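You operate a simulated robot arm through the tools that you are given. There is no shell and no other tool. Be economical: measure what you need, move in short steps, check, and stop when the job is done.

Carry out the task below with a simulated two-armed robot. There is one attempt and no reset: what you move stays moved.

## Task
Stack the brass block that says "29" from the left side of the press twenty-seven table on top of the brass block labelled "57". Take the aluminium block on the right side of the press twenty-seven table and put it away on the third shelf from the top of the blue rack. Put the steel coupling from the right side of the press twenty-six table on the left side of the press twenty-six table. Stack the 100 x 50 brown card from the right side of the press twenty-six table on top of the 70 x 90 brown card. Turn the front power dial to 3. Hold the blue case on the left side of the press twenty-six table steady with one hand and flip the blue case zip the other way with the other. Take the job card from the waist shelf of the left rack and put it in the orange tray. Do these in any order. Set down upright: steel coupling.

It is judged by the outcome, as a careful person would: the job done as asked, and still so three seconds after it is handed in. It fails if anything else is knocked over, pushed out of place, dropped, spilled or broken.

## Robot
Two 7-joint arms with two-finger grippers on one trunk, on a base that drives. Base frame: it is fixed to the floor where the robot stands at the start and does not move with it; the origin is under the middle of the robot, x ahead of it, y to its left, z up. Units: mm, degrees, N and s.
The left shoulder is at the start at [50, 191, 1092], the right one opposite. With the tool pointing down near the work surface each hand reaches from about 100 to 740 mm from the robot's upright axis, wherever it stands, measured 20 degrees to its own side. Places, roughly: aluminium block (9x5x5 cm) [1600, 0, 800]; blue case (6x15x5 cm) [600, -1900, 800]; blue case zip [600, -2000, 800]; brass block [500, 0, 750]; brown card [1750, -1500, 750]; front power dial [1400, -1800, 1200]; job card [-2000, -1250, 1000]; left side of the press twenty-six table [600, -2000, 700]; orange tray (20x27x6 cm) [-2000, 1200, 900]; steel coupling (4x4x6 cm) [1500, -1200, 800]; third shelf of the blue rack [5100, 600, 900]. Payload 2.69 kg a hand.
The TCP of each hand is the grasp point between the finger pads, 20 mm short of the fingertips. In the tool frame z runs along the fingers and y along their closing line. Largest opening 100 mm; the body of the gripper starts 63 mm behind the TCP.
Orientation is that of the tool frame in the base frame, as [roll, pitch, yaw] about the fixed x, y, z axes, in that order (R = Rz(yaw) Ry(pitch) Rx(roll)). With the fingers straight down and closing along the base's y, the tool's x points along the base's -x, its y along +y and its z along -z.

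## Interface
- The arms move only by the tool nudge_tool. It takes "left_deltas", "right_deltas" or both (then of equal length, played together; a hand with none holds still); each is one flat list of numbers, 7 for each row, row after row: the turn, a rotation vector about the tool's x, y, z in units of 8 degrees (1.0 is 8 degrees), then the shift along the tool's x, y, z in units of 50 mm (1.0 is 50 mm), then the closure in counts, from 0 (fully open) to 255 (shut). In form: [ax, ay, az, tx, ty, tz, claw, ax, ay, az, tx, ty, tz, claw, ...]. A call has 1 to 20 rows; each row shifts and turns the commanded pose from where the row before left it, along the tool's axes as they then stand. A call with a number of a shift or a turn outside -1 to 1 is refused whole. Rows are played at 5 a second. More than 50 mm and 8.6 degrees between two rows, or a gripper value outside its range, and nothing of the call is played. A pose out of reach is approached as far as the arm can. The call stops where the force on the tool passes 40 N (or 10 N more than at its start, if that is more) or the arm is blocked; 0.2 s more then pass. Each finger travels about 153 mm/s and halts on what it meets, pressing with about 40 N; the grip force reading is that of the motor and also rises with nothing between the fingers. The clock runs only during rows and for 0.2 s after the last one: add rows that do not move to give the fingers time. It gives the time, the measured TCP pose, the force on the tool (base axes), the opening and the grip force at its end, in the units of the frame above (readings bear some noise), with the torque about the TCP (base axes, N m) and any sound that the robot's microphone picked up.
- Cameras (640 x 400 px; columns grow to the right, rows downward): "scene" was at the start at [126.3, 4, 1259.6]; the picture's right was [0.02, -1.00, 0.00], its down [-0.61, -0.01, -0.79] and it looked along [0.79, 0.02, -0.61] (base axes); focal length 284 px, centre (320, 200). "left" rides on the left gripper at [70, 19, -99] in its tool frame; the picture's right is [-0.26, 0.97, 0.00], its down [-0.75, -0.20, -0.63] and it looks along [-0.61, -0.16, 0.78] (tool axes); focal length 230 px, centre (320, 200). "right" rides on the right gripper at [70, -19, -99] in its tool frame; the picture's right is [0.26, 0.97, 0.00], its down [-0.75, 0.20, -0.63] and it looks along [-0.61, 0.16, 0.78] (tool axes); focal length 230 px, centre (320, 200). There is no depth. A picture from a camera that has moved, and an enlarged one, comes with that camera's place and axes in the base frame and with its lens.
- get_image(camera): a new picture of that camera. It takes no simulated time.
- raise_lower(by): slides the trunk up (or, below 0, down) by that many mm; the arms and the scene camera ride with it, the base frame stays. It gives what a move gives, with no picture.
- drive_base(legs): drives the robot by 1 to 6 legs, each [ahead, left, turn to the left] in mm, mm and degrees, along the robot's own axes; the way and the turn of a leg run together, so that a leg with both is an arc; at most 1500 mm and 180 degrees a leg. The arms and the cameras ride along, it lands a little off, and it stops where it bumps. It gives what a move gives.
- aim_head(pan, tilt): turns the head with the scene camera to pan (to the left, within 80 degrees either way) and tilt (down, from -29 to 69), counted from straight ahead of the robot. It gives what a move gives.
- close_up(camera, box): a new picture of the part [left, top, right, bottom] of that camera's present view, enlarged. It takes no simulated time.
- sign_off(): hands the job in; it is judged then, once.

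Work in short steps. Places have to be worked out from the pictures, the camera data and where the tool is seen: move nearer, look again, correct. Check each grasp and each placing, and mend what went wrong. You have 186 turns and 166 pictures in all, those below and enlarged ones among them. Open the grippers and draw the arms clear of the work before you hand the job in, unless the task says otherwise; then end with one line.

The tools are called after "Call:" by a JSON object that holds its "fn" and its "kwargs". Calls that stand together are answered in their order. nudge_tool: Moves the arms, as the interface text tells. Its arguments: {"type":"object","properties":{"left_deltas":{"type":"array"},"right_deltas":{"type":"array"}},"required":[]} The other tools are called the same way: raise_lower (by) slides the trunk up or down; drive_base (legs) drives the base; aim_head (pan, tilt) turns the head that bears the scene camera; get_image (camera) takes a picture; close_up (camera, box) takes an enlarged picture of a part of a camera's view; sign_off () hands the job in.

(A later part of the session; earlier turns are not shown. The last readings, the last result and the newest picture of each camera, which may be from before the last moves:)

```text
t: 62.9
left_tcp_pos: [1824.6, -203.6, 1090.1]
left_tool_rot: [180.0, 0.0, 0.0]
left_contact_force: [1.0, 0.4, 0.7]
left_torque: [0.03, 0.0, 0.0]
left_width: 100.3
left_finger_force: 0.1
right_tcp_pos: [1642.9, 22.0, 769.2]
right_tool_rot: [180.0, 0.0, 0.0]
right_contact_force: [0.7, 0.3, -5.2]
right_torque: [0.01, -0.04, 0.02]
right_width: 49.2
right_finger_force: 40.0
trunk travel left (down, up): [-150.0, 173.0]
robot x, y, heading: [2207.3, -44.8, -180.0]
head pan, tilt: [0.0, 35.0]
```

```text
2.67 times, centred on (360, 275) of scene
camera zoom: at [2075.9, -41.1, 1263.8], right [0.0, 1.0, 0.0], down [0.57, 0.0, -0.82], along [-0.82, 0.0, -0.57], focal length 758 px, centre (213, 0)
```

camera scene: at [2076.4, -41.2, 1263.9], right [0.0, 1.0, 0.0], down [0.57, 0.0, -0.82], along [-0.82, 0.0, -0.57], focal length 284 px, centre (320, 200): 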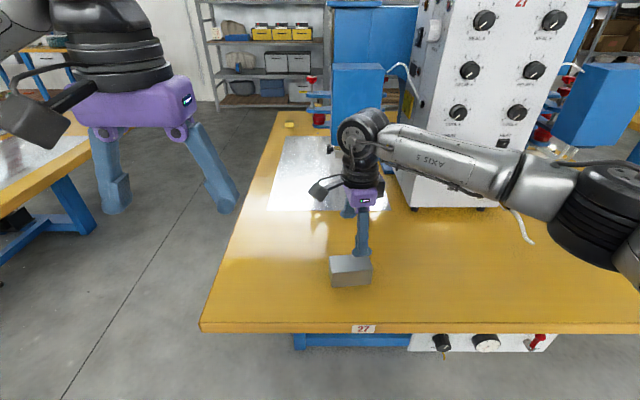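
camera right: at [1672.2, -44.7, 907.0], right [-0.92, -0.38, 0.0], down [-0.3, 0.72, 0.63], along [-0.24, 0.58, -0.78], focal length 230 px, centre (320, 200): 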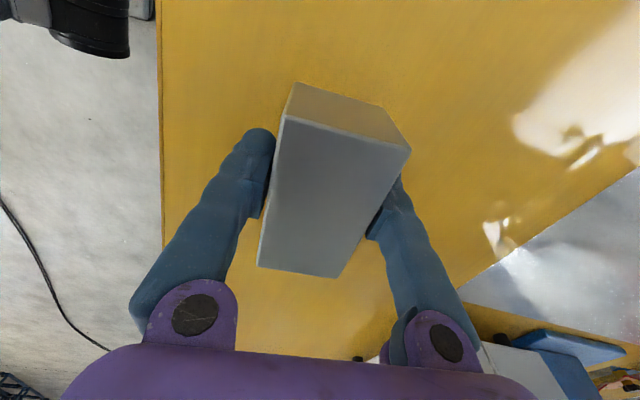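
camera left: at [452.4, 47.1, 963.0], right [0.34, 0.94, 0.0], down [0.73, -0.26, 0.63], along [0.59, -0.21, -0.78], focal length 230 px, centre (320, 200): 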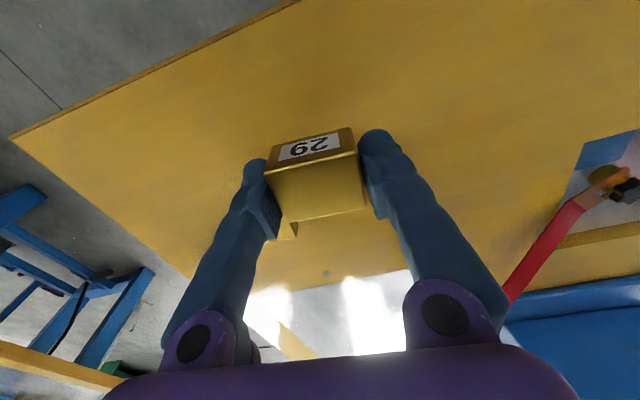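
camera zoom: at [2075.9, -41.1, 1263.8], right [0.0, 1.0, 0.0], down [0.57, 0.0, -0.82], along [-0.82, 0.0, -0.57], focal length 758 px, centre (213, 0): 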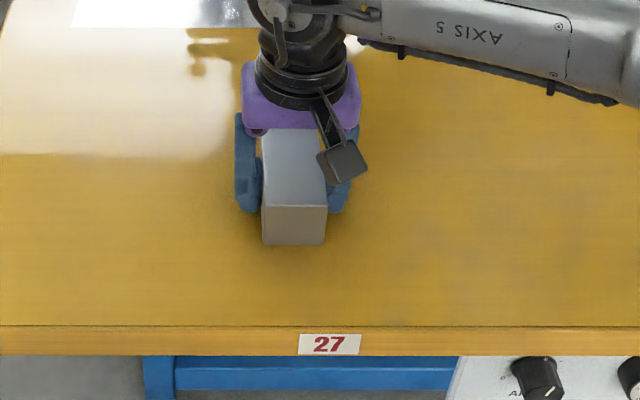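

I set it down, open, rise, and tilt the hand 45° forward for a shelf-friendly regrasp.

Call:
{"fn": "nudge_tool", "kwargs": {"right_deltas": [0, 0, 0, 0, 0, 0.03, 255, 0, 0, 0, 0, 0, 0, 120, 0, 0, 0, 0, 0, 0, 0, 0, 0, 0, 0, 0, 0, 0, 0, 0, 0, 0, 0, -0.8, 0, 0, 0, 0, 0, 0, -0.8, 0, 0, -0.9375, 0, 0, 0, 0, 0, 0, -0.9375, 0, 0, 0, 0, 0, 0, -0.9375, 0, 0, 0, 0, 0, 0, -0.9375, 0, 0, 0, 0, 0, 0, -0.9375, 0, 0, 0, 0, 0, 0, -0.9375, 0, 0, 0, 0, 0, 0, 0, 0, 0, 0, 0, 0]}}

Call:
{"fn": "get_image", "kwargs": {"camera": "right"}}

Call:
{"fn": "get_image", "kwargs": {"camera": "scene"}}

```text
t: 65.7
left_tcp_pos: [1824.8, -202.6, 1091.0]
left_tool_rot: [-180.0, 0.0, 0.1]
left_contact_force: [-0.2, -0.6, -0.1]
left_torque: [0.03, 0.0, -0.01]
left_width: 100.3
left_finger_force: 0.2
right_tcp_pos: [1642.8, 21.7, 848.5]
right_tool_rot: [180.0, 45.1, 0.0]
right_contact_force: [0.1, -0.5, -0.7]
right_torque: [-0.01, -0.04, -0.01]
right_width: 100.3
right_finger_force: 0.0
trunk travel left (down, up): [-150.0, 173.0]
robot x, y, heading: [2203.7, -41.8, -179.7]
head pan, tilt: [0.0, 35.0]
```

```text
132 pictures are left
camera right: at [1763.9, 41.1, 869.8], right [0.18, -0.97, -0.18], down [-0.08, -0.2, 0.98], along [-0.98, -0.16, -0.12], focal length 230 px, centre (320, 200)
```

right: 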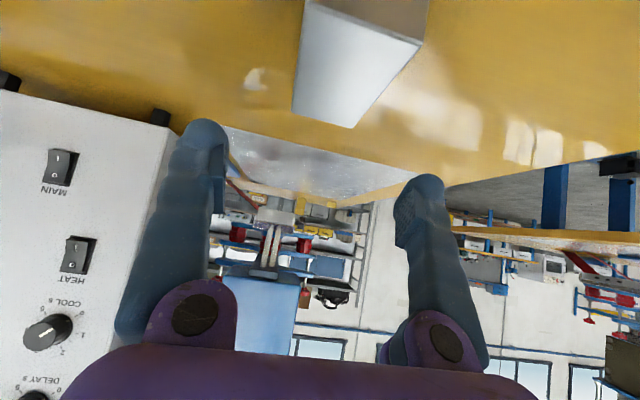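

```text
131 pictures are left
camera scene: at [2076.4, -41.2, 1263.9], right [0.0, 1.0, 0.0], down [0.57, 0.0, -0.82], along [-0.82, 0.0, -0.57], focal length 284 px, centre (320, 200)
```

scene: 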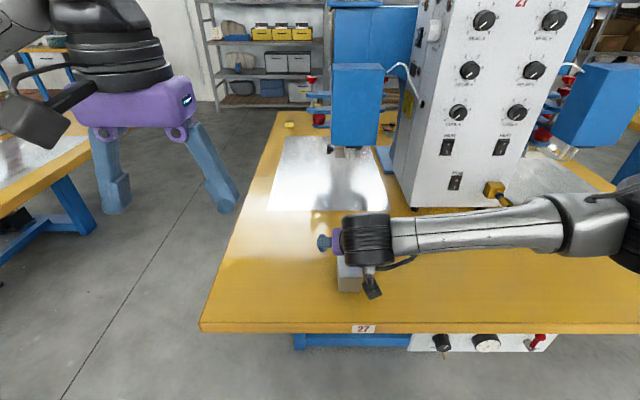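

I lower around the block at 45°, close and lift.

Call:
{"fn": "nudge_tool", "kwargs": {"right_deltas": [0, 0, 0, 0.43, 0, 0.34, 0, 0, 0, 0, 0.43, 0, 0.34, 0, 0, 0, 0, 0.43, 0, 0.34, 0, 0, 0, 0, 0, 0, 0, 0, 0, 0, 0, 0, 0, 0, 255, 0, 0, 0, 0, 0, 0, 255, 0, 0, 0, 0, 0, 0, 255, 0, 0, 0, -0.3, 0, -0.3, 255, 0, 0, 0, -0.3, 0, -0.3, 255, 0, 0, 0, 0, 0, 0, 255]}}

Call:
{"fn": "get_image", "kwargs": {"camera": "right"}}

Call:
{"fn": "get_image", "kwargs": {"camera": "scene"}}

```text
t: 67.9
left_tcp_pos: [1823.3, -203.5, 1089.3]
left_tool_rot: [-179.9, -0.1, 0.0]
left_contact_force: [0.6, -1.0, -0.1]
left_torque: [-0.01, 0.0, 0.06]
left_width: 100.1
left_finger_force: 0.0
right_tcp_pos: [1651.6, 22.6, 809.8]
right_tool_rot: [180.0, 45.1, 0.0]
right_contact_force: [0.4, -0.1, -5.6]
right_torque: [0.01, -0.06, 0.03]
right_width: 49.1
right_finger_force: 40.0
trunk travel left (down, up): [-150.0, 173.0]
robot x, y, heading: [2202.2, -42.7, -179.9]
head pan, tilt: [0.0, 35.0]
```

```text
130 pictures are left
camera right: at [1772.8, 42.2, 830.5], right [0.18, -0.97, -0.18], down [-0.09, -0.2, 0.98], along [-0.98, -0.16, -0.12], focal length 230 px, centre (320, 200)
```

right: 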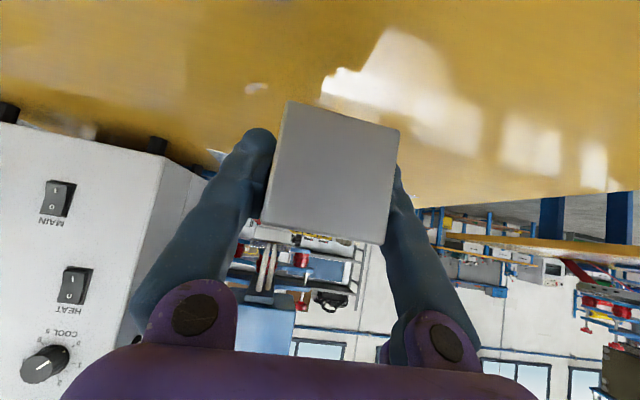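

```text
129 pictures are left
camera scene: at [2075.8, -41.1, 1263.8], right [0.0, 1.0, 0.0], down [0.57, 0.0, -0.82], along [-0.82, 0.0, -0.57], focal length 284 px, centre (320, 200)
```

scene: 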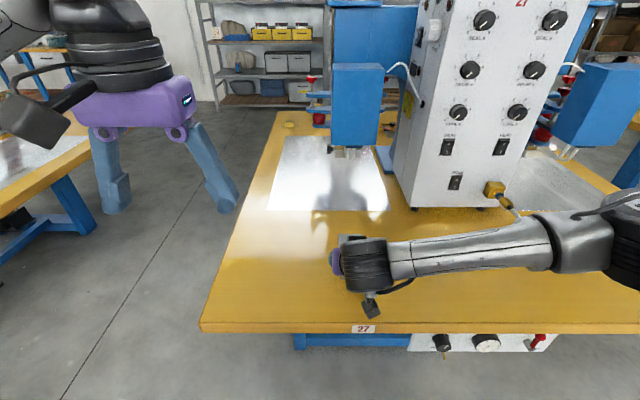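

Held level at 45°. I raise and retract it, then back off, turn to the blue rack and drive near it.

Call:
{"fn": "nudge_tool", "kwargs": {"right_deltas": [0, 0, 0, -0.14, -0.333, -0.747, 255, 0, 0, 0, -0.14, -0.333, -0.747, 255, 0, 0, 0, -0.14, -0.333, -0.747, 255, 0, 0, 0, -0.14, -0.333, -0.747, 255, 0, 0, 0, -0.14, -0.333, -0.747, 255, 0, 0, 0, -0.14, -0.333, -0.747, 255, 0, 0, 0, 0, 0, 0, 255]}}

Call:
{"fn": "drive_base", "kwargs": {"legs": [[-300, 0, 0], [0, 0, 90], [0, 0, 90], [0, 640, 0], [1300, 0, 0]]}}

Call:
{"fn": "aim_head", "kwargs": {"pan": 0, "tilt": 20}}

Call:
{"fn": "get_image", "kwargs": {"camera": "scene"}}

```text
t: 69.5
left_tcp_pos: [1823.6, -204.0, 1090.5]
left_tool_rot: [-180.0, 0.1, 0.1]
left_contact_force: [-0.3, 0.2, -0.6]
left_torque: [0.01, -0.01, -0.01]
left_width: 99.9
left_finger_force: 0.0
right_tcp_pos: [1780.9, 121.7, 997.1]
right_tool_rot: [180.0, 45.0, 0.0]
right_contact_force: [-0.2, 0.1, -6.1]
right_torque: [0.01, -0.07, 0.0]
right_width: 49.0
right_finger_force: 39.8
trunk travel left (down, up): [-150.0, 173.0]
robot x, y, heading: [2206.1, -49.1, -180.0]
head pan, tilt: [0.0, 35.0]
```

```text
t: 90.9
left_tcp_pos: [4228.9, 687.4, 1089.9]
left_tool_rot: [180.0, 0.0, 177.4]
left_contact_force: [-0.2, 0.3, -0.5]
left_torque: [0.05, 0.02, -0.02]
left_width: 99.9
left_finger_force: 0.0
right_tcp_pos: [4255.6, 360.9, 997.0]
right_tool_rot: [180.0, 45.0, 177.6]
right_contact_force: [0.3, -0.5, -5.9]
right_torque: [0.05, 0.06, 0.03]
right_width: 49.0
right_finger_force: 39.9
trunk travel left (down, up): [-150.0, 173.0]
robot x, y, heading: [3841.9, 545.0, -2.4]
head pan, tilt: [0.0, 35.0]
```

```text
t: 91.7
left_tcp_pos: [4227.6, 687.3, 1090.2]
left_tool_rot: [-179.9, 0.0, 177.7]
left_contact_force: [0.0, 0.2, 0.4]
left_torque: [0.0, 0.01, -0.02]
left_width: 99.8
left_finger_force: 0.1
right_tcp_pos: [4256.2, 359.9, 996.2]
right_tool_rot: [-180.0, 44.9, 177.5]
right_contact_force: [0.5, -0.8, -6.3]
right_torque: [-0.02, 0.07, -0.03]
right_width: 48.9
right_finger_force: 40.4
trunk travel left (down, up): [-150.0, 173.0]
robot x, y, heading: [3842.4, 541.4, -2.7]
head pan, tilt: [0.0, 20.0]
```

```text
128 pictures are left
camera scene: at [3974.5, 540.8, 1287.6], right [-0.04, -1.0, 0.0], down [-0.34, 0.01, -0.94], along [0.94, -0.04, -0.34], focal length 284 px, centre (320, 200)
```

scene: 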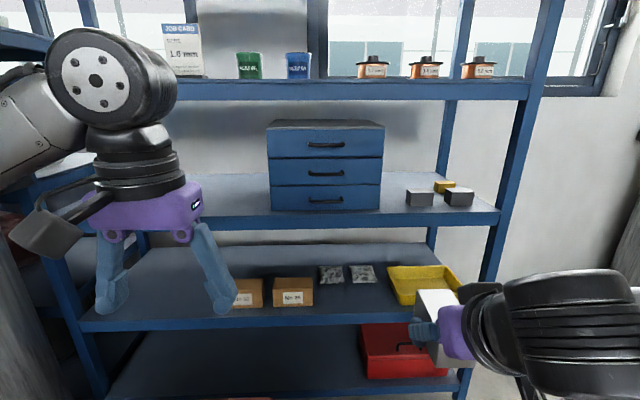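

I tilt the head up to count shelves from the top.

Call:
{"fn": "aim_head", "kwargs": {"pan": 0, "tilt": -20}}

Call:
{"fn": "get_image", "kwargs": {"camera": "scene"}}

```text
t: 92.8
left_tcp_pos: [4229.7, 688.1, 1091.2]
left_tool_rot: [-180.0, 0.0, 177.5]
left_contact_force: [-0.5, -0.2, -0.1]
left_torque: [-0.02, 0.03, 0.01]
left_width: 99.9
left_finger_force: 0.1
right_tcp_pos: [4256.6, 360.7, 996.5]
right_tool_rot: [179.9, 45.0, 177.5]
right_contact_force: [0.2, 0.1, -5.9]
right_torque: [-0.01, 0.05, -0.05]
right_width: 48.8
right_finger_force: 40.3
trunk travel left (down, up): [-150.0, 173.0]
robot x, y, heading: [3840.9, 542.2, -2.6]
head pan, tilt: [0.0, -20.0]
```

```text
127 pictures are left
camera scene: at [3957.5, 541.6, 1349.2], right [-0.04, -1.0, 0.0], down [0.34, -0.01, -0.94], along [0.94, -0.04, 0.34], focal length 284 px, centre (320, 200)
```

scene: 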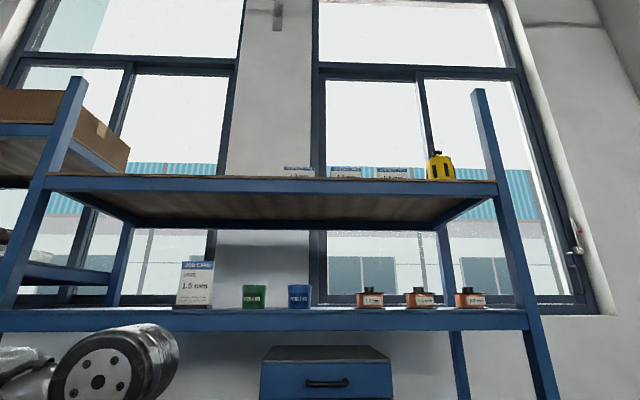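

Third shelf is the one with the blue drawers. I check the free area left of the drawers and the floor there.

Call:
{"fn": "aim_head", "kwargs": {"pan": 25, "tilt": 35}}

Call:
{"fn": "get_image", "kwargs": {"camera": "scene"}}

```text
t: 94.0
left_tcp_pos: [4228.1, 685.2, 1090.5]
left_tool_rot: [-180.0, 0.0, 177.5]
left_contact_force: [-0.8, 0.1, 0.9]
left_torque: [0.0, -0.03, -0.01]
left_width: 100.0
left_finger_force: 0.1
right_tcp_pos: [4255.9, 360.4, 996.2]
right_tool_rot: [180.0, 44.9, 177.4]
right_contact_force: [-0.9, -0.7, -5.9]
right_torque: [0.02, 0.06, 0.04]
right_width: 49.3
right_finger_force: 39.9
trunk travel left (down, up): [-150.0, 173.0]
robot x, y, heading: [3840.0, 543.6, -2.3]
head pan, tilt: [25.0, 35.0]
```

```text
126 pictures are left
camera scene: at [3962.8, 578.6, 1263.9], right [0.38, -0.92, 0.0], down [-0.53, -0.22, -0.82], along [0.76, 0.31, -0.57], focal length 284 px, centre (320, 200)
```

scene: 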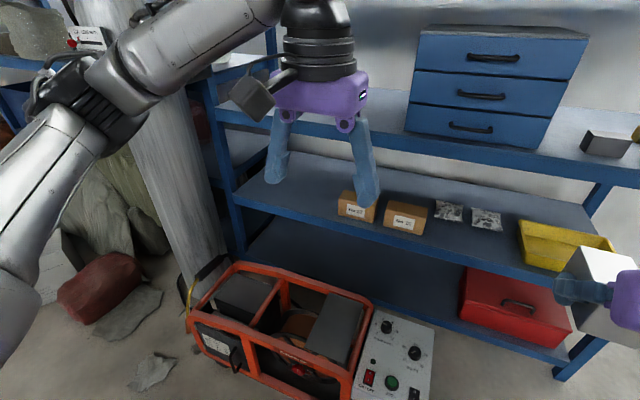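

A welder and box block the floor on the rack's left half, so I go to the rack's right end and look there.

Call:
{"fn": "drive_base", "kwargs": {"legs": [[0, -480, 2.5], [350, 0, 0]]}}

Call:
{"fn": "aim_head", "kwargs": {"pan": 5, "tilt": 28}}

Call:
{"fn": "get_image", "kwargs": {"camera": "scene"}}

```text
t: 100.6
left_tcp_pos: [4558.6, 216.5, 1089.8]
left_tool_rot: [-180.0, 0.0, 179.8]
left_contact_force: [-0.6, -0.1, -0.8]
left_torque: [0.02, -0.01, 0.01]
left_width: 99.9
left_finger_force: 0.0
right_tcp_pos: [4598.9, -109.4, 996.5]
right_tool_rot: [-180.0, 44.9, 179.7]
right_contact_force: [0.4, 0.1, -6.1]
right_torque: [-0.03, 0.11, 0.0]
right_width: 49.1
right_finger_force: 39.8
trunk travel left (down, up): [-150.0, 173.0]
robot x, y, heading: [4175.5, 57.3, -0.4]
head pan, tilt: [25.0, 35.0]
```

```text
t: 101.5
left_tcp_pos: [4558.7, 216.2, 1090.6]
left_tool_rot: [180.0, 0.1, 179.7]
left_contact_force: [-0.4, -0.7, 0.3]
left_torque: [-0.01, 0.0, 0.04]
left_width: 100.1
left_finger_force: 0.1
right_tcp_pos: [4598.3, -108.7, 996.8]
right_tool_rot: [-179.9, 44.9, 179.6]
right_contact_force: [-0.2, -0.1, -6.1]
right_torque: [0.01, 0.05, 0.0]
right_width: 48.7
right_finger_force: 40.4
trunk travel left (down, up): [-150.0, 173.0]
robot x, y, heading: [4176.0, 57.7, -0.0]
head pan, tilt: [5.0, 28.0]
```

```text
125 pictures are left
camera scene: at [4308.5, 68.9, 1274.8], right [0.08, -1.0, 0.0], down [-0.47, -0.04, -0.88], along [0.88, 0.07, -0.47], focal length 284 px, centre (320, 200)
```

scene: 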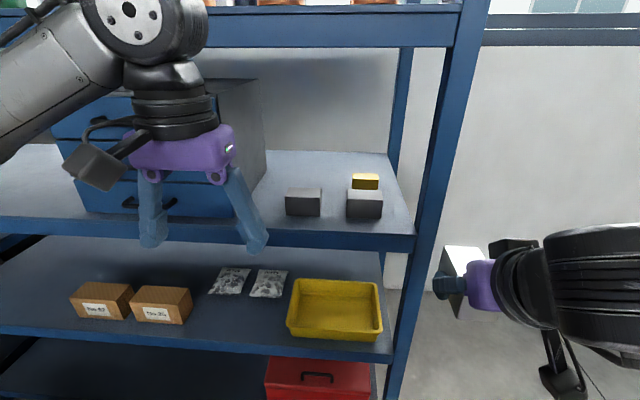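

Shelf three is at z≈926; there's free space behind the two grey blocks beside the drawers. I tuck the left hand back and drive in closer.

Call:
{"fn": "nudge_tool", "kwargs": {"left_deltas": [0, 0, 0, 0.8, 0.3, -0.3, 0, 0, 0, 0, 0.8, 0.3, -0.3, 0, 0, 0, 0, 0.3, 0.3, -0.3, 0], "right_deltas": [0, 0, 0, 0, 0.5, 0, 255, 0, 0, 0, -0.2, 0.5, -0.2, 255, 0, 0, 0, -0.2, 0.5, -0.2, 255]}}

Call:
{"fn": "drive_base", "kwargs": {"legs": [[195, 25, 0]]}}

Call:
{"fn": "get_image", "kwargs": {"camera": "scene"}}

```text
t: 102.3
left_tcp_pos: [4463.0, 264.1, 1136.0]
left_tool_rot: [-179.9, 0.0, 179.6]
left_contact_force: [0.5, 0.3, -0.3]
left_torque: [-0.01, -0.01, 0.02]
left_width: 100.0
left_finger_force: 0.0
right_tcp_pos: [4599.1, -32.7, 1027.6]
right_tool_rot: [-179.9, 45.0, 179.6]
right_contact_force: [-0.3, 0.1, -5.1]
right_torque: [0.01, 0.08, 0.0]
right_width: 49.1
right_finger_force: 40.2
trunk travel left (down, up): [-150.0, 173.0]
robot x, y, heading: [4175.0, 58.9, -0.4]
head pan, tilt: [5.0, 28.0]
```

```text
t: 103.8
left_tcp_pos: [4661.6, 268.1, 1134.5]
left_tool_rot: [-180.0, 0.0, 179.9]
left_contact_force: [0.2, -0.1, 0.2]
left_torque: [0.0, 0.03, 0.0]
left_width: 100.3
left_finger_force: 0.0
right_tcp_pos: [4797.4, -26.7, 1027.8]
right_tool_rot: [180.0, 45.0, 179.9]
right_contact_force: [0.6, -0.4, -6.6]
right_torque: [0.03, 0.1, 0.01]
right_width: 49.3
right_finger_force: 39.8
trunk travel left (down, up): [-150.0, 173.0]
robot x, y, heading: [4374.0, 65.8, -0.2]
head pan, tilt: [5.0, 28.0]
```

```text
124 pictures are left
camera scene: at [4506.3, 73.2, 1275.0], right [0.09, -1.0, 0.0], down [-0.47, -0.04, -0.88], along [0.88, 0.08, -0.47], focal length 284 px, centre (320, 200)
```

scene: 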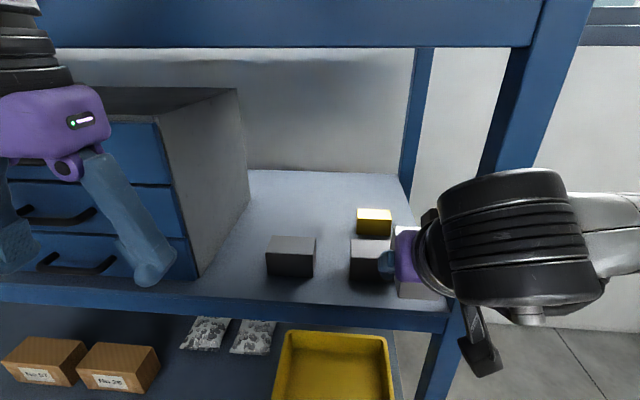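

Gap geometry is clear: drawers' side y≈315, grey block edge y≈200. I pull the left hand back and bring the block in over to (5060,225) at a safe height.

Call:
{"fn": "nudge_tool", "kwargs": {"left_deltas": [0, 0, 0, 0.8, 0.2, -0.4, 0, 0, 0, 0, 0.8, 0.2, -0.4, 0, 0, 0, 0, 0, 0, 0, 0, 0, 0, 0, 0, 0, 0, 0, 0, 0, 0, 0, 0, 0, 0, 0, 0, 0, 0, 0, 0, 0, 0, 0, 0, 0, 0, 0, 0, 0, 0, 0, 0, 0, 0, 0], "right_deltas": [0, 0, 0, 0, 0.87, 0, 255, 0, 0, 0, 0, 0.87, 0, 255, 0, 0, 0, -0.531, 0.3, 0.531, 255, 0, 0, 0, -0.531, 0.3, 0.531, 255, 0, 0, 0, -0.531, 0.3, 0.531, 255, 0, 0, 0, -0.531, 0.3, 0.531, 255, 0, 0, 0, 0, 0, 0, 255, 0, 0, 0, 0, 0, 0, 255]}}

Call:
{"fn": "get_image", "kwargs": {"camera": "scene"}}

```text
t: 105.7
left_tcp_pos: [4581.4, 287.0, 1174.4]
left_tool_rot: [180.0, -0.1, 179.9]
left_contact_force: [0.8, -0.2, 0.9]
left_torque: [0.02, 0.02, 0.02]
left_width: 100.1
left_finger_force: 0.0
right_tcp_pos: [4949.5, 118.7, 1024.2]
right_tool_rot: [-180.0, 44.9, 180.0]
right_contact_force: [0.0, -0.5, -5.8]
right_torque: [0.01, 0.04, -0.01]
right_width: 48.9
right_finger_force: 39.5
trunk travel left (down, up): [-150.0, 173.0]
robot x, y, heading: [4375.4, 59.5, -0.3]
head pan, tilt: [5.0, 28.0]
```

```text
123 pictures are left
camera scene: at [4506.5, 73.7, 1274.7], right [0.09, -1.0, 0.0], down [-0.47, -0.04, -0.88], along [0.88, 0.08, -0.47], focal length 284 px, centre (320, 200)
```

scene: 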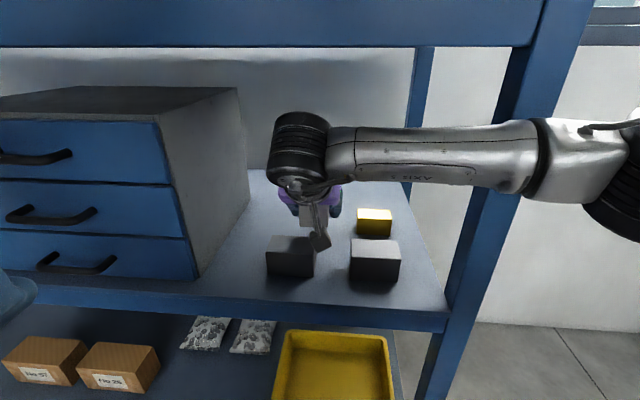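

Clear so far. I continue to (5060,232), still high.

Call:
{"fn": "nudge_tool", "kwargs": {"right_deltas": [0, 0, 0, -0.3, 0.6, 0.3, 255, 0, 0, 0, -0.3, 0.6, 0.3, 255, 0, 0, 0, -0.45, 0.53, 0.45, 255, 0, 0, 0, -0.5, 0.53, 0.5, 255, 0, 0, 0, 0, 0, 0, 255]}}

Call:
{"fn": "get_image", "kwargs": {"camera": "scene"}}

Call:
{"fn": "get_image", "kwargs": {"camera": "right"}}

```text
t: 106.8
left_tcp_pos: [4582.6, 287.5, 1174.8]
left_tool_rot: [-180.0, 0.0, 179.9]
left_contact_force: [0.3, 0.8, -0.5]
left_torque: [-0.03, -0.01, 0.02]
left_width: 100.0
left_finger_force: 0.0
right_tcp_pos: [5040.0, 218.2, 1026.5]
right_tool_rot: [-179.9, 44.9, -179.9]
right_contact_force: [0.4, 0.1, -6.3]
right_torque: [-0.01, 0.08, 0.0]
right_width: 49.0
right_finger_force: 39.8
right hand out of reach, approached as far as the arm can: row 4
trunk travel left (down, up): [-150.0, 173.0]
robot x, y, heading: [4373.4, 62.2, -0.2]
head pan, tilt: [5.0, 28.0]
```

```text
122 pictures are left
camera scene: at [4506.5, 74.1, 1274.8], right [0.09, -1.0, 0.0], down [-0.47, -0.04, -0.88], along [0.88, 0.08, -0.47], focal length 284 px, centre (320, 200)
```

scene: 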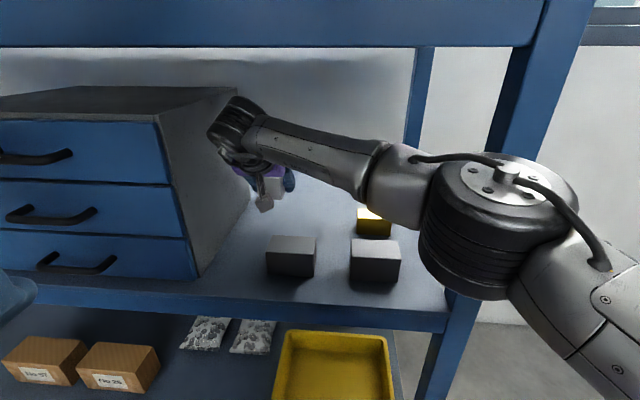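

```text
121 pictures are left
camera right: at [4922.0, 200.6, 1047.4], right [-0.18, 0.97, -0.18], down [0.09, 0.2, 0.98], along [0.98, 0.16, -0.12], focal length 230 px, centre (320, 200)
```

right: 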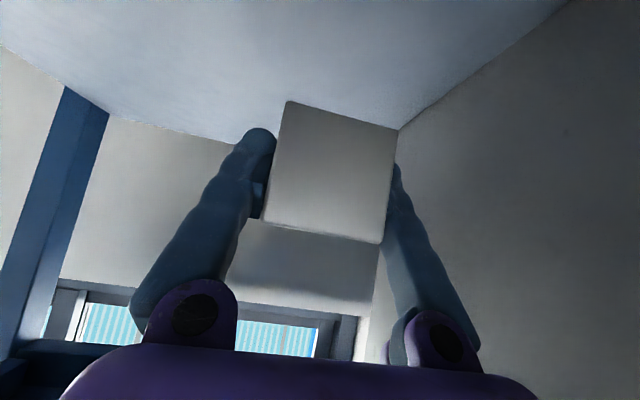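

The arm is at its reach limit; I shift the base 30 mm ahead and 28 mm left, which carries the block to about (5070,246).

Call:
{"fn": "drive_base", "kwargs": {"legs": [[30, 28, 0]]}}

Call:
{"fn": "get_image", "kwargs": {"camera": "scene"}}

```text
t: 107.6
left_tcp_pos: [4582.1, 288.2, 1175.7]
left_tool_rot: [180.0, 0.0, -179.8]
left_contact_force: [-0.5, 0.1, -0.9]
left_torque: [0.0, 0.0, -0.01]
left_width: 100.1
left_finger_force: 0.2
right_tcp_pos: [5040.2, 220.1, 1024.7]
right_tool_rot: [-179.9, 44.7, -179.8]
right_contact_force: [-0.7, -0.4, -5.6]
right_torque: [0.02, 0.07, 0.02]
right_width: 49.0
right_finger_force: 40.0
trunk travel left (down, up): [-150.0, 173.0]
robot x, y, heading: [4375.6, 63.1, 0.2]
head pan, tilt: [5.0, 28.0]
stopped in leg 1: the robot was blocked; the commanded pose is now the measured one
```

```text
120 pictures are left
camera scene: at [4507.9, 74.1, 1274.7], right [0.09, -1.0, 0.0], down [-0.47, -0.04, -0.88], along [0.88, 0.08, -0.47], focal length 284 px, centre (320, 200)
```

scene: 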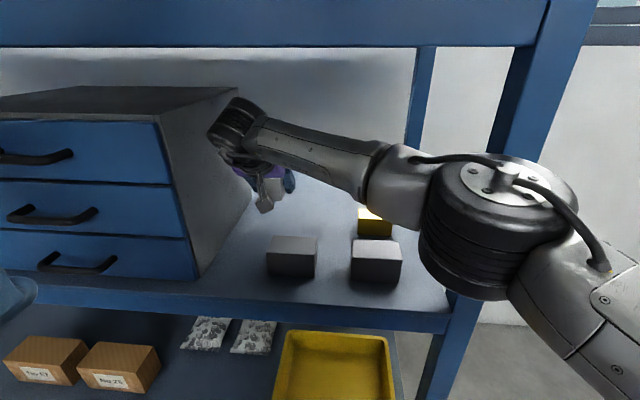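

Blocked, probably by the box on my left. Instead I use the open space straight behind the grey block: move to y≈115 and further in x.

Call:
{"fn": "nudge_tool", "kwargs": {"right_deltas": [0, 0, 0, 0, -0.7, 0, 255, 0, 0, 0, 0, -0.7, 0, 255, 0, 0, 0, -0.2, -0.6, 0.2, 255, 0, 0, 0, -0.3, 0, 0.3, 255, 0, 0, 0, 0, 0, 0, 255]}}

Call:
{"fn": "get_image", "kwargs": {"camera": "scene"}}

Call:
{"fn": "get_image", "kwargs": {"camera": "right"}}

```text
t: 108.8
left_tcp_pos: [4576.1, 297.0, 1174.6]
left_tool_rot: [-179.4, 0.5, -179.9]
left_contact_force: [-0.2, 0.6, 0.4]
left_torque: [0.0, 0.0, 0.0]
left_width: 99.9
left_finger_force: 0.1
right_tcp_pos: [5064.4, 136.2, 1028.5]
right_tool_rot: [-178.8, 45.2, -178.0]
right_contact_force: [0.3, 0.8, -5.3]
right_torque: [-0.03, 0.05, -0.01]
right_width: 49.1
right_finger_force: 39.9
trunk travel left (down, up): [-150.0, 173.0]
robot x, y, heading: [4373.3, 64.3, -0.0]
head pan, tilt: [5.0, 28.0]
```

```text
119 pictures are left
camera scene: at [4499.1, 84.5, 1275.7], right [0.09, -1.0, 0.01], down [-0.46, -0.05, -0.89], along [0.88, 0.07, -0.46], focal length 284 px, centre (320, 200)
```

scene: 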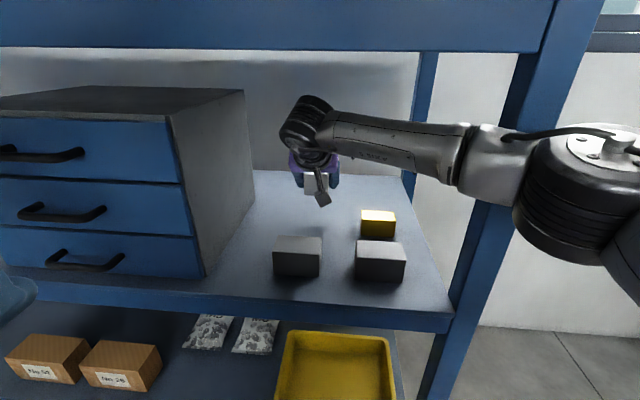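

```text
118 pictures are left
camera right: at [4947.4, 117.4, 1049.8], right [-0.2, 0.96, -0.2], down [0.08, 0.22, 0.97], along [0.98, 0.18, -0.12], focal length 230 px, centre (320, 200)
```

right: 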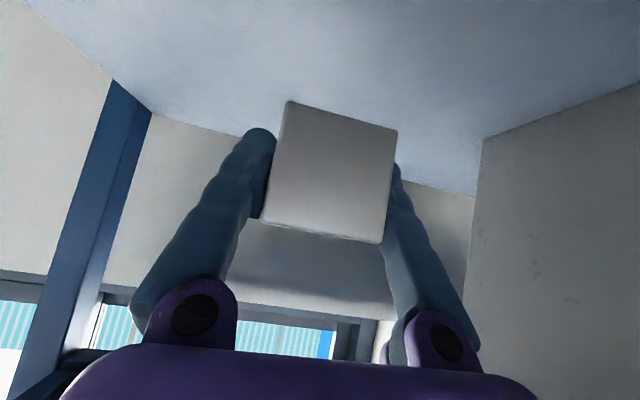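

The slight lean shows the elbow pressing the rack post. I pull back 45 mm and over to y≈103, where the wrist camera fits between the two grey blocks.

Call:
{"fn": "nudge_tool", "kwargs": {"right_deltas": [0, 0, 0, 0.31, 0, -0.31, 255, 0, 0, 0, 0.31, -0.35, -0.31, 255, 0, 0, 0, 0, -0.3, 0, 255, 0, 0, 0, 0, 0, 0, 255]}}

Call:
{"fn": "get_image", "kwargs": {"camera": "scene"}}

```text
t: 110.0
left_tcp_pos: [4571.3, 298.2, 1177.1]
left_tool_rot: [-179.3, 0.6, -179.7]
left_contact_force: [-0.3, 0.3, 0.6]
left_torque: [-0.07, -0.06, -0.02]
left_width: 100.3
left_finger_force: 0.1
right_tcp_pos: [4996.9, 138.1, 1025.3]
right_tool_rot: [-177.0, 45.0, -172.8]
right_contact_force: [1.3, -0.2, -6.0]
right_torque: [0.0, 0.11, 0.01]
right_width: 49.0
right_finger_force: 40.2
trunk travel left (down, up): [-150.0, 173.0]
robot x, y, heading: [4369.8, 64.0, 0.3]
head pan, tilt: [5.0, 28.0]
stopped in row 4 (right hand): the arm was blocked; the commanded pose is now the measured one
```

```text
117 pictures are left
camera scene: at [4496.5, 85.9, 1277.9], right [0.09, -1.0, 0.01], down [-0.46, -0.05, -0.89], along [0.88, 0.08, -0.46], focal length 284 px, centre (320, 200)
```

scene: 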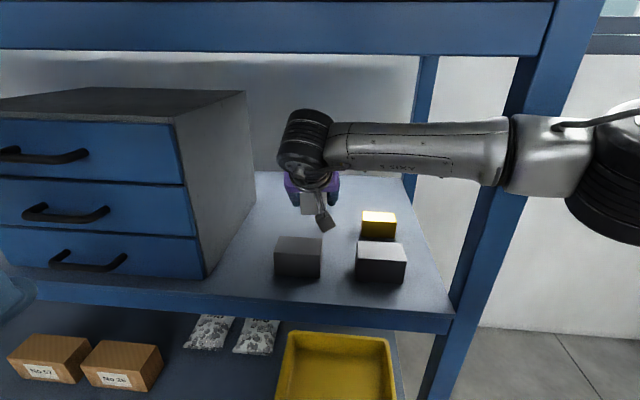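

The elbow is caught inside the post. I move the hand up and away from the post to relieve it, then back the base out straight 100 mm so the arm can go in straighter.

Call:
{"fn": "nudge_tool", "kwargs": {"right_deltas": [0, 0, 0, -0.2, 0.5, -0.2, 255, 0, 0, 0, -0.2, 0.5, -0.2, 255, 0, 0, 0, 0, 0, 0, 255]}}

Call:
{"fn": "drive_base", "kwargs": {"legs": [[-100, 0, 0]]}}

Call:
{"fn": "get_image", "kwargs": {"camera": "scene"}}

```text
t: 110.8
left_tcp_pos: [4582.4, 287.2, 1175.5]
left_tool_rot: [180.0, 0.0, -179.8]
left_contact_force: [1.2, -0.4, -0.1]
left_torque: [0.02, -0.01, 0.02]
left_width: 99.9
left_finger_force: 0.1
right_tcp_pos: [5009.8, 167.1, 1046.0]
right_tool_rot: [-178.6, 44.5, -175.4]
right_contact_force: [0.7, 0.0, -6.5]
right_torque: [-0.01, 0.11, -0.01]
right_width: 49.1
right_finger_force: 39.8
trunk travel left (down, up): [-150.0, 173.0]
robot x, y, heading: [4374.3, 66.6, 0.0]
head pan, tilt: [5.0, 28.0]
```

```text
t: 111.9
left_tcp_pos: [4481.5, 287.2, 1174.8]
left_tool_rot: [-179.9, 0.0, -179.7]
left_contact_force: [-0.3, -0.1, 0.3]
left_torque: [0.02, -0.02, 0.02]
left_width: 99.9
left_finger_force: 0.0
right_tcp_pos: [4907.5, 167.6, 1047.6]
right_tool_rot: [-178.4, 44.6, -175.2]
right_contact_force: [0.3, 0.6, -5.9]
right_torque: [-0.01, 0.09, -0.02]
right_width: 49.1
right_finger_force: 39.9
trunk travel left (down, up): [-150.0, 173.0]
robot x, y, heading: [4277.5, 66.1, 0.1]
head pan, tilt: [5.0, 28.0]
```

```text
116 pictures are left
camera scene: at [4406.2, 73.8, 1274.9], right [0.09, -1.0, 0.0], down [-0.47, -0.04, -0.88], along [0.88, 0.08, -0.47], focal length 284 px, centre (320, 200)
```

scene: 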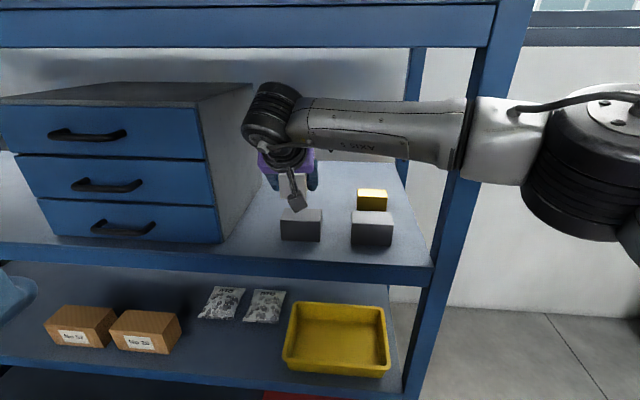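

Freed. I square the hand up and extend to about (5012,102).

Call:
{"fn": "nudge_tool", "kwargs": {"right_deltas": [0.55, 0, 0.29, 0, 0, 0, 255, 0, 0, 0, -0.48, -0.43, 0.48, 255, 0, 0, 0, -0.48, -0.43, 0.48, 255, 0, 0, 0, -0.48, -0.43, 0.48, 255, 0, 0, 0, 0, 0, 0, 255]}}

Call:
{"fn": "get_image", "kwargs": {"camera": "scene"}}

Call:
{"fn": "get_image", "kwargs": {"camera": "right"}}

```text
t: 113.1
left_tcp_pos: [4480.6, 287.3, 1176.2]
left_tool_rot: [180.0, 0.0, -179.6]
left_contact_force: [-0.5, 0.3, 0.0]
left_torque: [-0.01, -0.03, -0.02]
left_width: 99.9
left_finger_force: 0.0
right_tcp_pos: [5010.7, 103.4, 1048.4]
right_tool_rot: [-176.4, 44.6, -178.4]
right_contact_force: [-0.5, 0.4, -6.0]
right_torque: [-0.03, 0.04, 0.0]
right_width: 49.2
right_finger_force: 40.2
trunk travel left (down, up): [-150.0, 173.0]
robot x, y, heading: [4277.2, 60.5, 0.2]
head pan, tilt: [5.0, 28.0]
```

```text
115 pictures are left
camera scene: at [4406.8, 74.1, 1274.8], right [0.09, -1.0, 0.0], down [-0.47, -0.04, -0.88], along [0.88, 0.08, -0.47], focal length 284 px, centre (320, 200)
```

scene: 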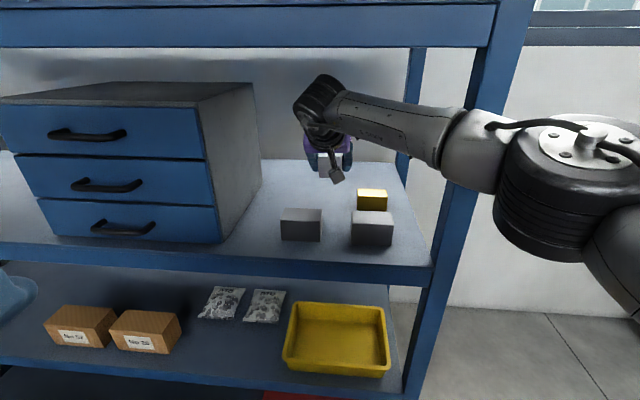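

```text
114 pictures are left
camera right: at [4892.4, 88.2, 1071.0], right [-0.17, 0.96, -0.22], down [0.1, 0.24, 0.97], along [0.98, 0.14, -0.13], focal length 230 px, centre (320, 200)
```

right: 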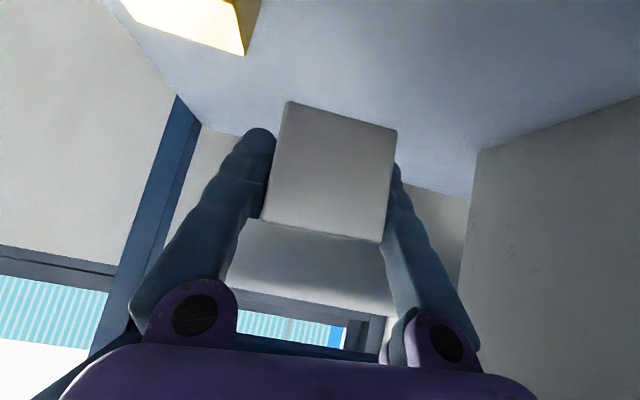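

I correct the small roll/yaw error, go 30 mm deeper, and descend to leave ~10 mm gap.

Call:
{"fn": "nudge_tool", "kwargs": {"right_deltas": [-0.31, 0, 0.14, -0.42, 0, 0.42, 255, 0, 0, 0, 0.38, 0, 0.38, 255, 0, 0, 0, 0.38, 0, 0.38, 255, 0, 0, 0, 0.38, 0, 0.38, 255, 0, 0, 0, 0, 0, 0, 255]}}

Call:
{"fn": "get_image", "kwargs": {"camera": "scene"}}

Call:
{"fn": "get_image", "kwargs": {"camera": "right"}}

```text
t: 114.3
left_tcp_pos: [4480.9, 286.8, 1176.6]
left_tool_rot: [-180.0, 0.0, -179.7]
left_contact_force: [0.2, -0.3, -0.2]
left_torque: [0.0, 0.01, 0.01]
left_width: 99.9
left_finger_force: 0.0
right_tcp_pos: [5039.0, 101.0, 968.9]
right_tool_rot: [-179.9, 44.7, 179.8]
right_contact_force: [0.6, 0.6, -6.5]
right_torque: [-0.03, 0.06, 0.0]
right_width: 48.8
right_finger_force: 40.2
trunk travel left (down, up): [-150.0, 173.0]
robot x, y, heading: [4271.3, 62.3, 0.3]
head pan, tilt: [5.0, 28.0]
```

```text
113 pictures are left
camera scene: at [4407.0, 74.0, 1274.8], right [0.09, -1.0, 0.0], down [-0.47, -0.04, -0.88], along [0.88, 0.08, -0.47], focal length 284 px, centre (320, 200)
```

scene: 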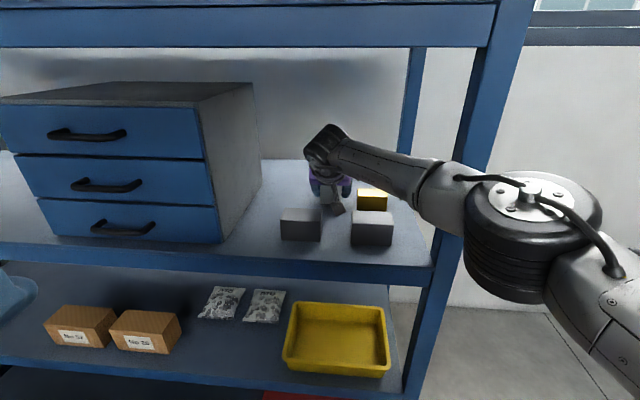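

```text
112 pictures are left
camera right: at [4921.1, 84.0, 989.3], right [-0.18, 0.97, -0.18], down [0.09, 0.2, 0.98], along [0.98, 0.16, -0.13], focal length 230 px, centre (320, 200)
```

right: 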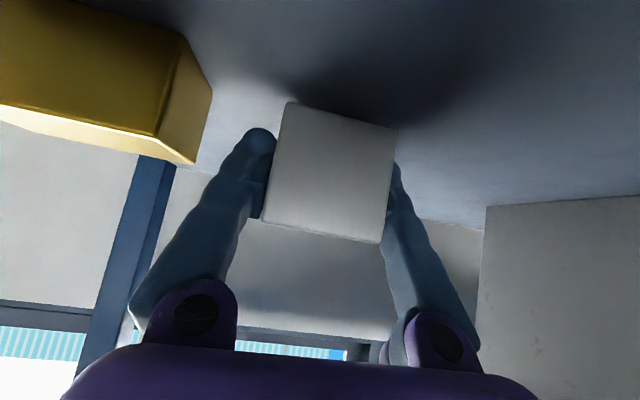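

Position is good. I lower 10 mm in small steps, watching the force.

Call:
{"fn": "nudge_tool", "kwargs": {"right_deltas": [0, 0, 0, 0.04, 0, 0.04, 255, 0, 0, 0, 0.04, 0, 0.04, 255, 0, 0, 0, 0.03, 0, 0.03, 255, 0, 0, 0, 0.03, 0, 0.03, 255, 0, 0, 0, 0, 0, 0, 255]}}

Call:
{"fn": "get_image", "kwargs": {"camera": "right"}}

```text
t: 115.5
left_tcp_pos: [4482.0, 287.2, 1176.4]
left_tool_rot: [-180.0, 0.0, -179.8]
left_contact_force: [-1.2, 0.6, 0.4]
left_torque: [0.02, 0.02, 0.02]
left_width: 100.0
left_finger_force: 0.0
right_tcp_pos: [5037.8, 102.1, 958.1]
right_tool_rot: [180.0, 44.6, 179.9]
right_contact_force: [-0.1, -0.2, -5.7]
right_torque: [0.02, 0.11, 0.0]
right_width: 48.9
right_finger_force: 39.8
trunk travel left (down, up): [-150.0, 173.0]
robot x, y, heading: [4273.7, 62.3, 0.4]
head pan, tilt: [5.0, 28.0]
```

```text
111 pictures are left
camera right: at [4921.0, 84.4, 979.8], right [-0.18, 0.97, -0.18], down [0.09, 0.2, 0.98], along [0.98, 0.16, -0.13], focal length 230 px, centre (320, 200)
```

right: 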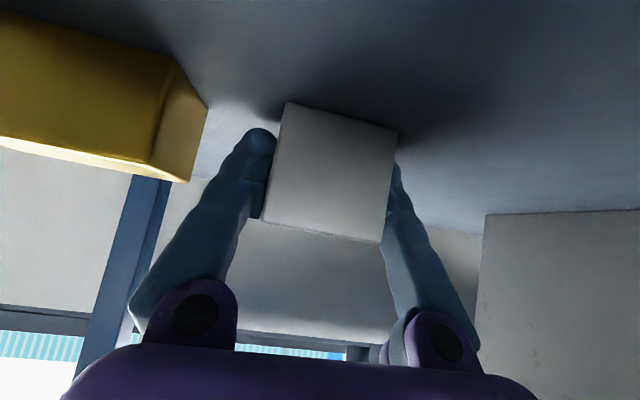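

Not yet in contact; continue down in 2 mm steps.

Call:
{"fn": "nudge_tool", "kwargs": {"right_deltas": [0, 0, 0, 0.028, 0, 0.028, 255, 0, 0, 0, 0.028, 0, 0.028, 255, 0, 0, 0, 0, 0, 0, 255]}}

Call:
{"fn": "nudge_tool", "kwargs": {"right_deltas": [0, 0, 0, 0.028, 0, 0.028, 255, 0, 0, 0, 0.028, 0, 0.028, 255, 0, 0, 0, 0, 0, 0, 255]}}

Call:
{"fn": "get_image", "kwargs": {"camera": "right"}}

```text
t: 116.3
left_tcp_pos: [4480.3, 288.0, 1175.8]
left_tool_rot: [180.0, 0.1, -179.7]
left_contact_force: [-0.6, -0.3, 0.3]
left_torque: [-0.02, -0.05, 0.02]
left_width: 100.0
left_finger_force: 0.1
right_tcp_pos: [5039.1, 101.7, 958.1]
right_tool_rot: [179.9, 44.9, 179.9]
right_contact_force: [5.3, 3.3, 7.7]
right_torque: [0.27, -0.75, 0.12]
right_width: 48.8
right_finger_force: 40.0
trunk travel left (down, up): [-150.0, 173.0]
robot x, y, heading: [4272.2, 64.3, 0.1]
head pan, tilt: [5.0, 28.0]
```

```text
t: 117.1
left_tcp_pos: [4479.5, 287.6, 1176.0]
left_tool_rot: [180.0, 0.2, -179.6]
left_contact_force: [-0.6, 0.7, 0.0]
left_torque: [0.0, 0.0, 0.0]
left_width: 100.3
left_finger_force: 0.0
right_tcp_pos: [5038.3, 100.2, 957.9]
right_tool_rot: [180.0, 45.2, 179.9]
right_contact_force: [11.5, 5.6, 27.8]
right_torque: [0.08, -0.37, 0.04]
right_width: 48.8
right_finger_force: 40.8
trunk travel left (down, up): [-150.0, 173.0]
robot x, y, heading: [4281.6, 65.2, 0.3]
head pan, tilt: [5.0, 28.0]
```

```text
110 pictures are left
camera right: at [4920.2, 84.1, 977.0], right [-0.18, 0.97, -0.18], down [0.08, 0.2, 0.98], along [0.98, 0.16, -0.11], focal length 230 px, centre (320, 200)
```

right: 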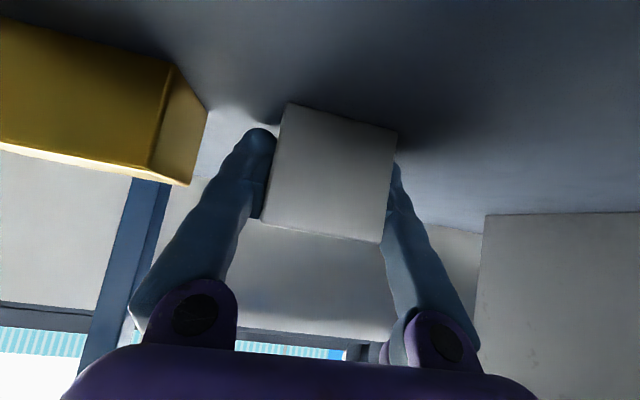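

Contact made. I relax 3 mm, open partway, and rise straight up.

Call:
{"fn": "nudge_tool", "kwargs": {"right_deltas": [0, 0, 0, -0.04, 0, -0.04, 255, 0, 0, 0, 0, 0, 0, 140, 0, 0, 0, 0, 0, 0, 64, 0, 0, 0, 0, 0, 0, 64, 0, 0, 0, -0.2, 0, -0.2, 64, 0, 0, 0, -0.5, 0, -0.5, 64, 0, 0, 0, -0.5, 0, -0.5, 64, 0, 0, 0, 0, 0, 0, 64]}}

Call:
{"fn": "get_image", "kwargs": {"camera": "scene"}}

Call:
{"fn": "get_image", "kwargs": {"camera": "right"}}

```text
t: 118.9
left_tcp_pos: [4481.9, 287.8, 1175.4]
left_tool_rot: [180.0, 0.0, -179.7]
left_contact_force: [-0.6, 0.0, -1.0]
left_torque: [-0.01, 0.02, 0.0]
left_width: 100.0
left_finger_force: 0.1
right_tcp_pos: [5039.3, 101.4, 1037.7]
right_tool_rot: [180.0, 44.6, 180.0]
right_contact_force: [0.4, 0.1, 0.3]
right_torque: [0.01, 0.03, 0.02]
right_width: 75.0
right_finger_force: 0.0
trunk travel left (down, up): [-150.0, 173.0]
robot x, y, heading: [4274.6, 63.9, 0.1]
head pan, tilt: [5.0, 28.0]
```

```text
109 pictures are left
camera scene: at [4406.7, 73.7, 1274.8], right [0.09, -1.0, 0.0], down [-0.47, -0.04, -0.88], along [0.88, 0.08, -0.47], focal length 284 px, centre (320, 200)
```

scene: 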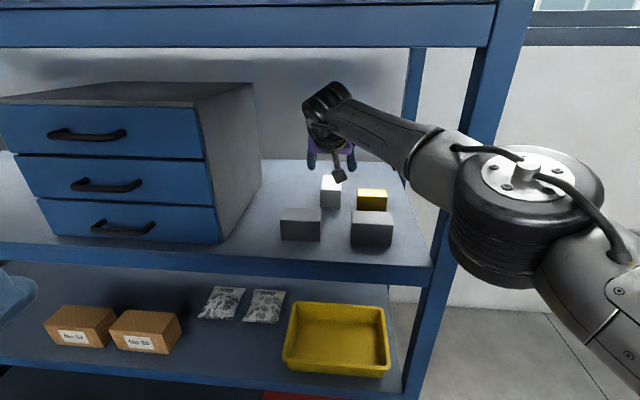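

```text
108 pictures are left
camera right: at [4922.0, 84.0, 1059.0], right [-0.18, 0.97, -0.18], down [0.09, 0.2, 0.98], along [0.98, 0.16, -0.13], focal length 230 px, centre (320, 200)
```

right: 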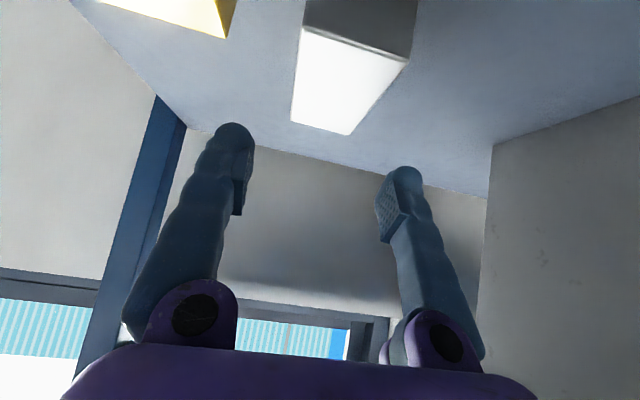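

The aluminium block stands on the third shelf. I back out, then retract the arm.

Call:
{"fn": "drive_base", "kwargs": {"legs": [[-400, 0, 0]]}}

Call:
{"fn": "nudge_tool", "kwargs": {"right_deltas": [0, 0.9375, 0, 0, 0, 0, 0, 0, 0.9375, 0, 0, 0, 0, 0, 0, 0.9375, 0, 0, 0, 0, 0, 0, 0.9375, 0, 0, 0, 0, 0, 0, 0.9375, 0, 0, 0, 0, 0, 0, 0.9375, 0, 0, 0, 0, 0, 0, 0, 0, 0.8, -0.55, -0.1, 0, 0, 0, 0, 0.8, -0.55, -0.1, 0, 0, 0, 0, 0.8, -0.55, -0.1, 0, 0, 0, 0, 0.8, -0.55, -0.1, 0, 0, 0, 0, 0.8, -0.55, -0.1, 0, 0, 0, 0, 0.8, -0.55, -0.1, 0, 0, 0, 0, 0.8, -0.55, -0.1, 0, 0, 0, 0, 0.8, -0.55, -0.1, 0, 0, 0, 0, 0.8, -0.55, -0.1, 0]}}

Call:
{"fn": "drive_base", "kwargs": {"legs": [[0, 0, 90], [0, 0, 90], [1250, 0, 0], [0, 1440, 0]]}}

Call:
{"fn": "aim_head", "kwargs": {"pan": 0, "tilt": 25}}

Call:
{"fn": "get_image", "kwargs": {"camera": "scene"}}

```text
t: 121.4
left_tcp_pos: [4083.7, 285.0, 1175.8]
left_tool_rot: [179.9, 0.0, -179.9]
left_contact_force: [0.4, 1.1, -0.2]
left_torque: [-0.01, 0.0, -0.01]
left_width: 100.0
left_finger_force: 0.1
right_tcp_pos: [4641.9, 97.6, 1038.0]
right_tool_rot: [-180.0, 44.8, 179.7]
right_contact_force: [-0.4, 0.0, 0.9]
right_torque: [0.01, 0.0, 0.0]
right_width: 74.9
right_finger_force: 0.0
trunk travel left (down, up): [-150.0, 173.0]
robot x, y, heading: [3882.1, 62.6, 0.3]
head pan, tilt: [5.0, 28.0]
```

```text
t: 124.6
left_tcp_pos: [4083.7, 284.4, 1175.2]
left_tool_rot: [-180.0, 0.1, -179.8]
left_contact_force: [-0.5, 0.1, 0.6]
left_torque: [0.01, 0.01, 0.03]
left_width: 99.9
left_finger_force: 0.0
right_tcp_pos: [4187.1, -179.9, 983.1]
right_tool_rot: [-180.0, 10.9, 179.7]
right_contact_force: [0.1, -1.2, -0.2]
right_torque: [0.03, -0.01, 0.02]
right_width: 99.9
right_finger_force: 0.0
right hand out of reach, approached as far as the arm can: row 1, 2, 3, 4, 5, 6, 15
trunk travel left (down, up): [-150.0, 173.0]
robot x, y, heading: [3876.4, 63.6, 0.1]
head pan, tilt: [5.0, 28.0]
```

```text
t: 150.9
left_tcp_pos: [2365.6, -1563.8, 1175.1]
left_tool_rot: [179.9, 0.0, -1.4]
left_contact_force: [0.0, 0.5, 0.6]
left_torque: [-0.02, 0.0, -0.01]
left_width: 100.0
left_finger_force: 0.1
right_tcp_pos: [2274.3, -1096.2, 983.4]
right_tool_rot: [180.0, 10.8, -1.7]
right_contact_force: [0.9, -0.5, 0.6]
right_torque: [0.02, -0.01, -0.01]
right_width: 100.0
right_finger_force: 0.1
trunk travel left (down, up): [-150.0, 173.0]
robot x, y, heading: [2574.6, -1346.9, 178.5]
head pan, tilt: [5.0, 28.0]
```

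```text
t: 151.6
left_tcp_pos: [2365.7, -1564.3, 1175.5]
left_tool_rot: [180.0, -0.1, -1.3]
left_contact_force: [0.3, -0.2, 0.8]
left_torque: [0.02, -0.07, 0.01]
left_width: 100.1
left_finger_force: 0.0
right_tcp_pos: [2274.4, -1096.4, 982.7]
right_tool_rot: [-180.0, 10.8, -1.6]
right_contact_force: [-0.4, 0.4, 0.3]
right_torque: [-0.02, 0.0, 0.01]
right_width: 100.0
right_finger_force: 0.0
trunk travel left (down, up): [-150.0, 173.0]
robot x, y, heading: [2578.9, -1344.7, 178.7]
head pan, tilt: [0.0, 25.0]
```

```text
107 pictures are left
camera scene: at [2445.2, -1340.9, 1279.6], right [0.02, 1.0, 0.0], down [0.42, -0.01, -0.91], along [-0.91, 0.02, -0.42], focal length 284 px, centre (320, 200)
```

scene: 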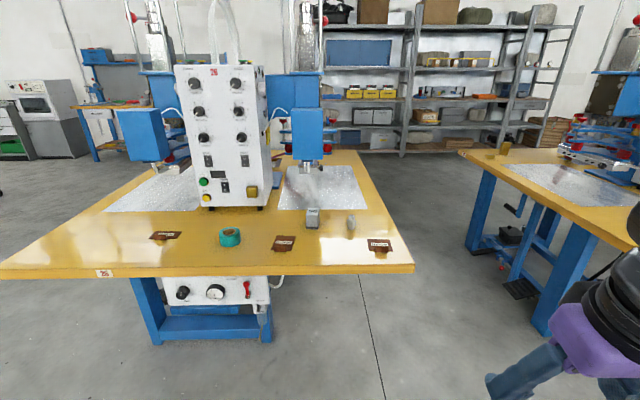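

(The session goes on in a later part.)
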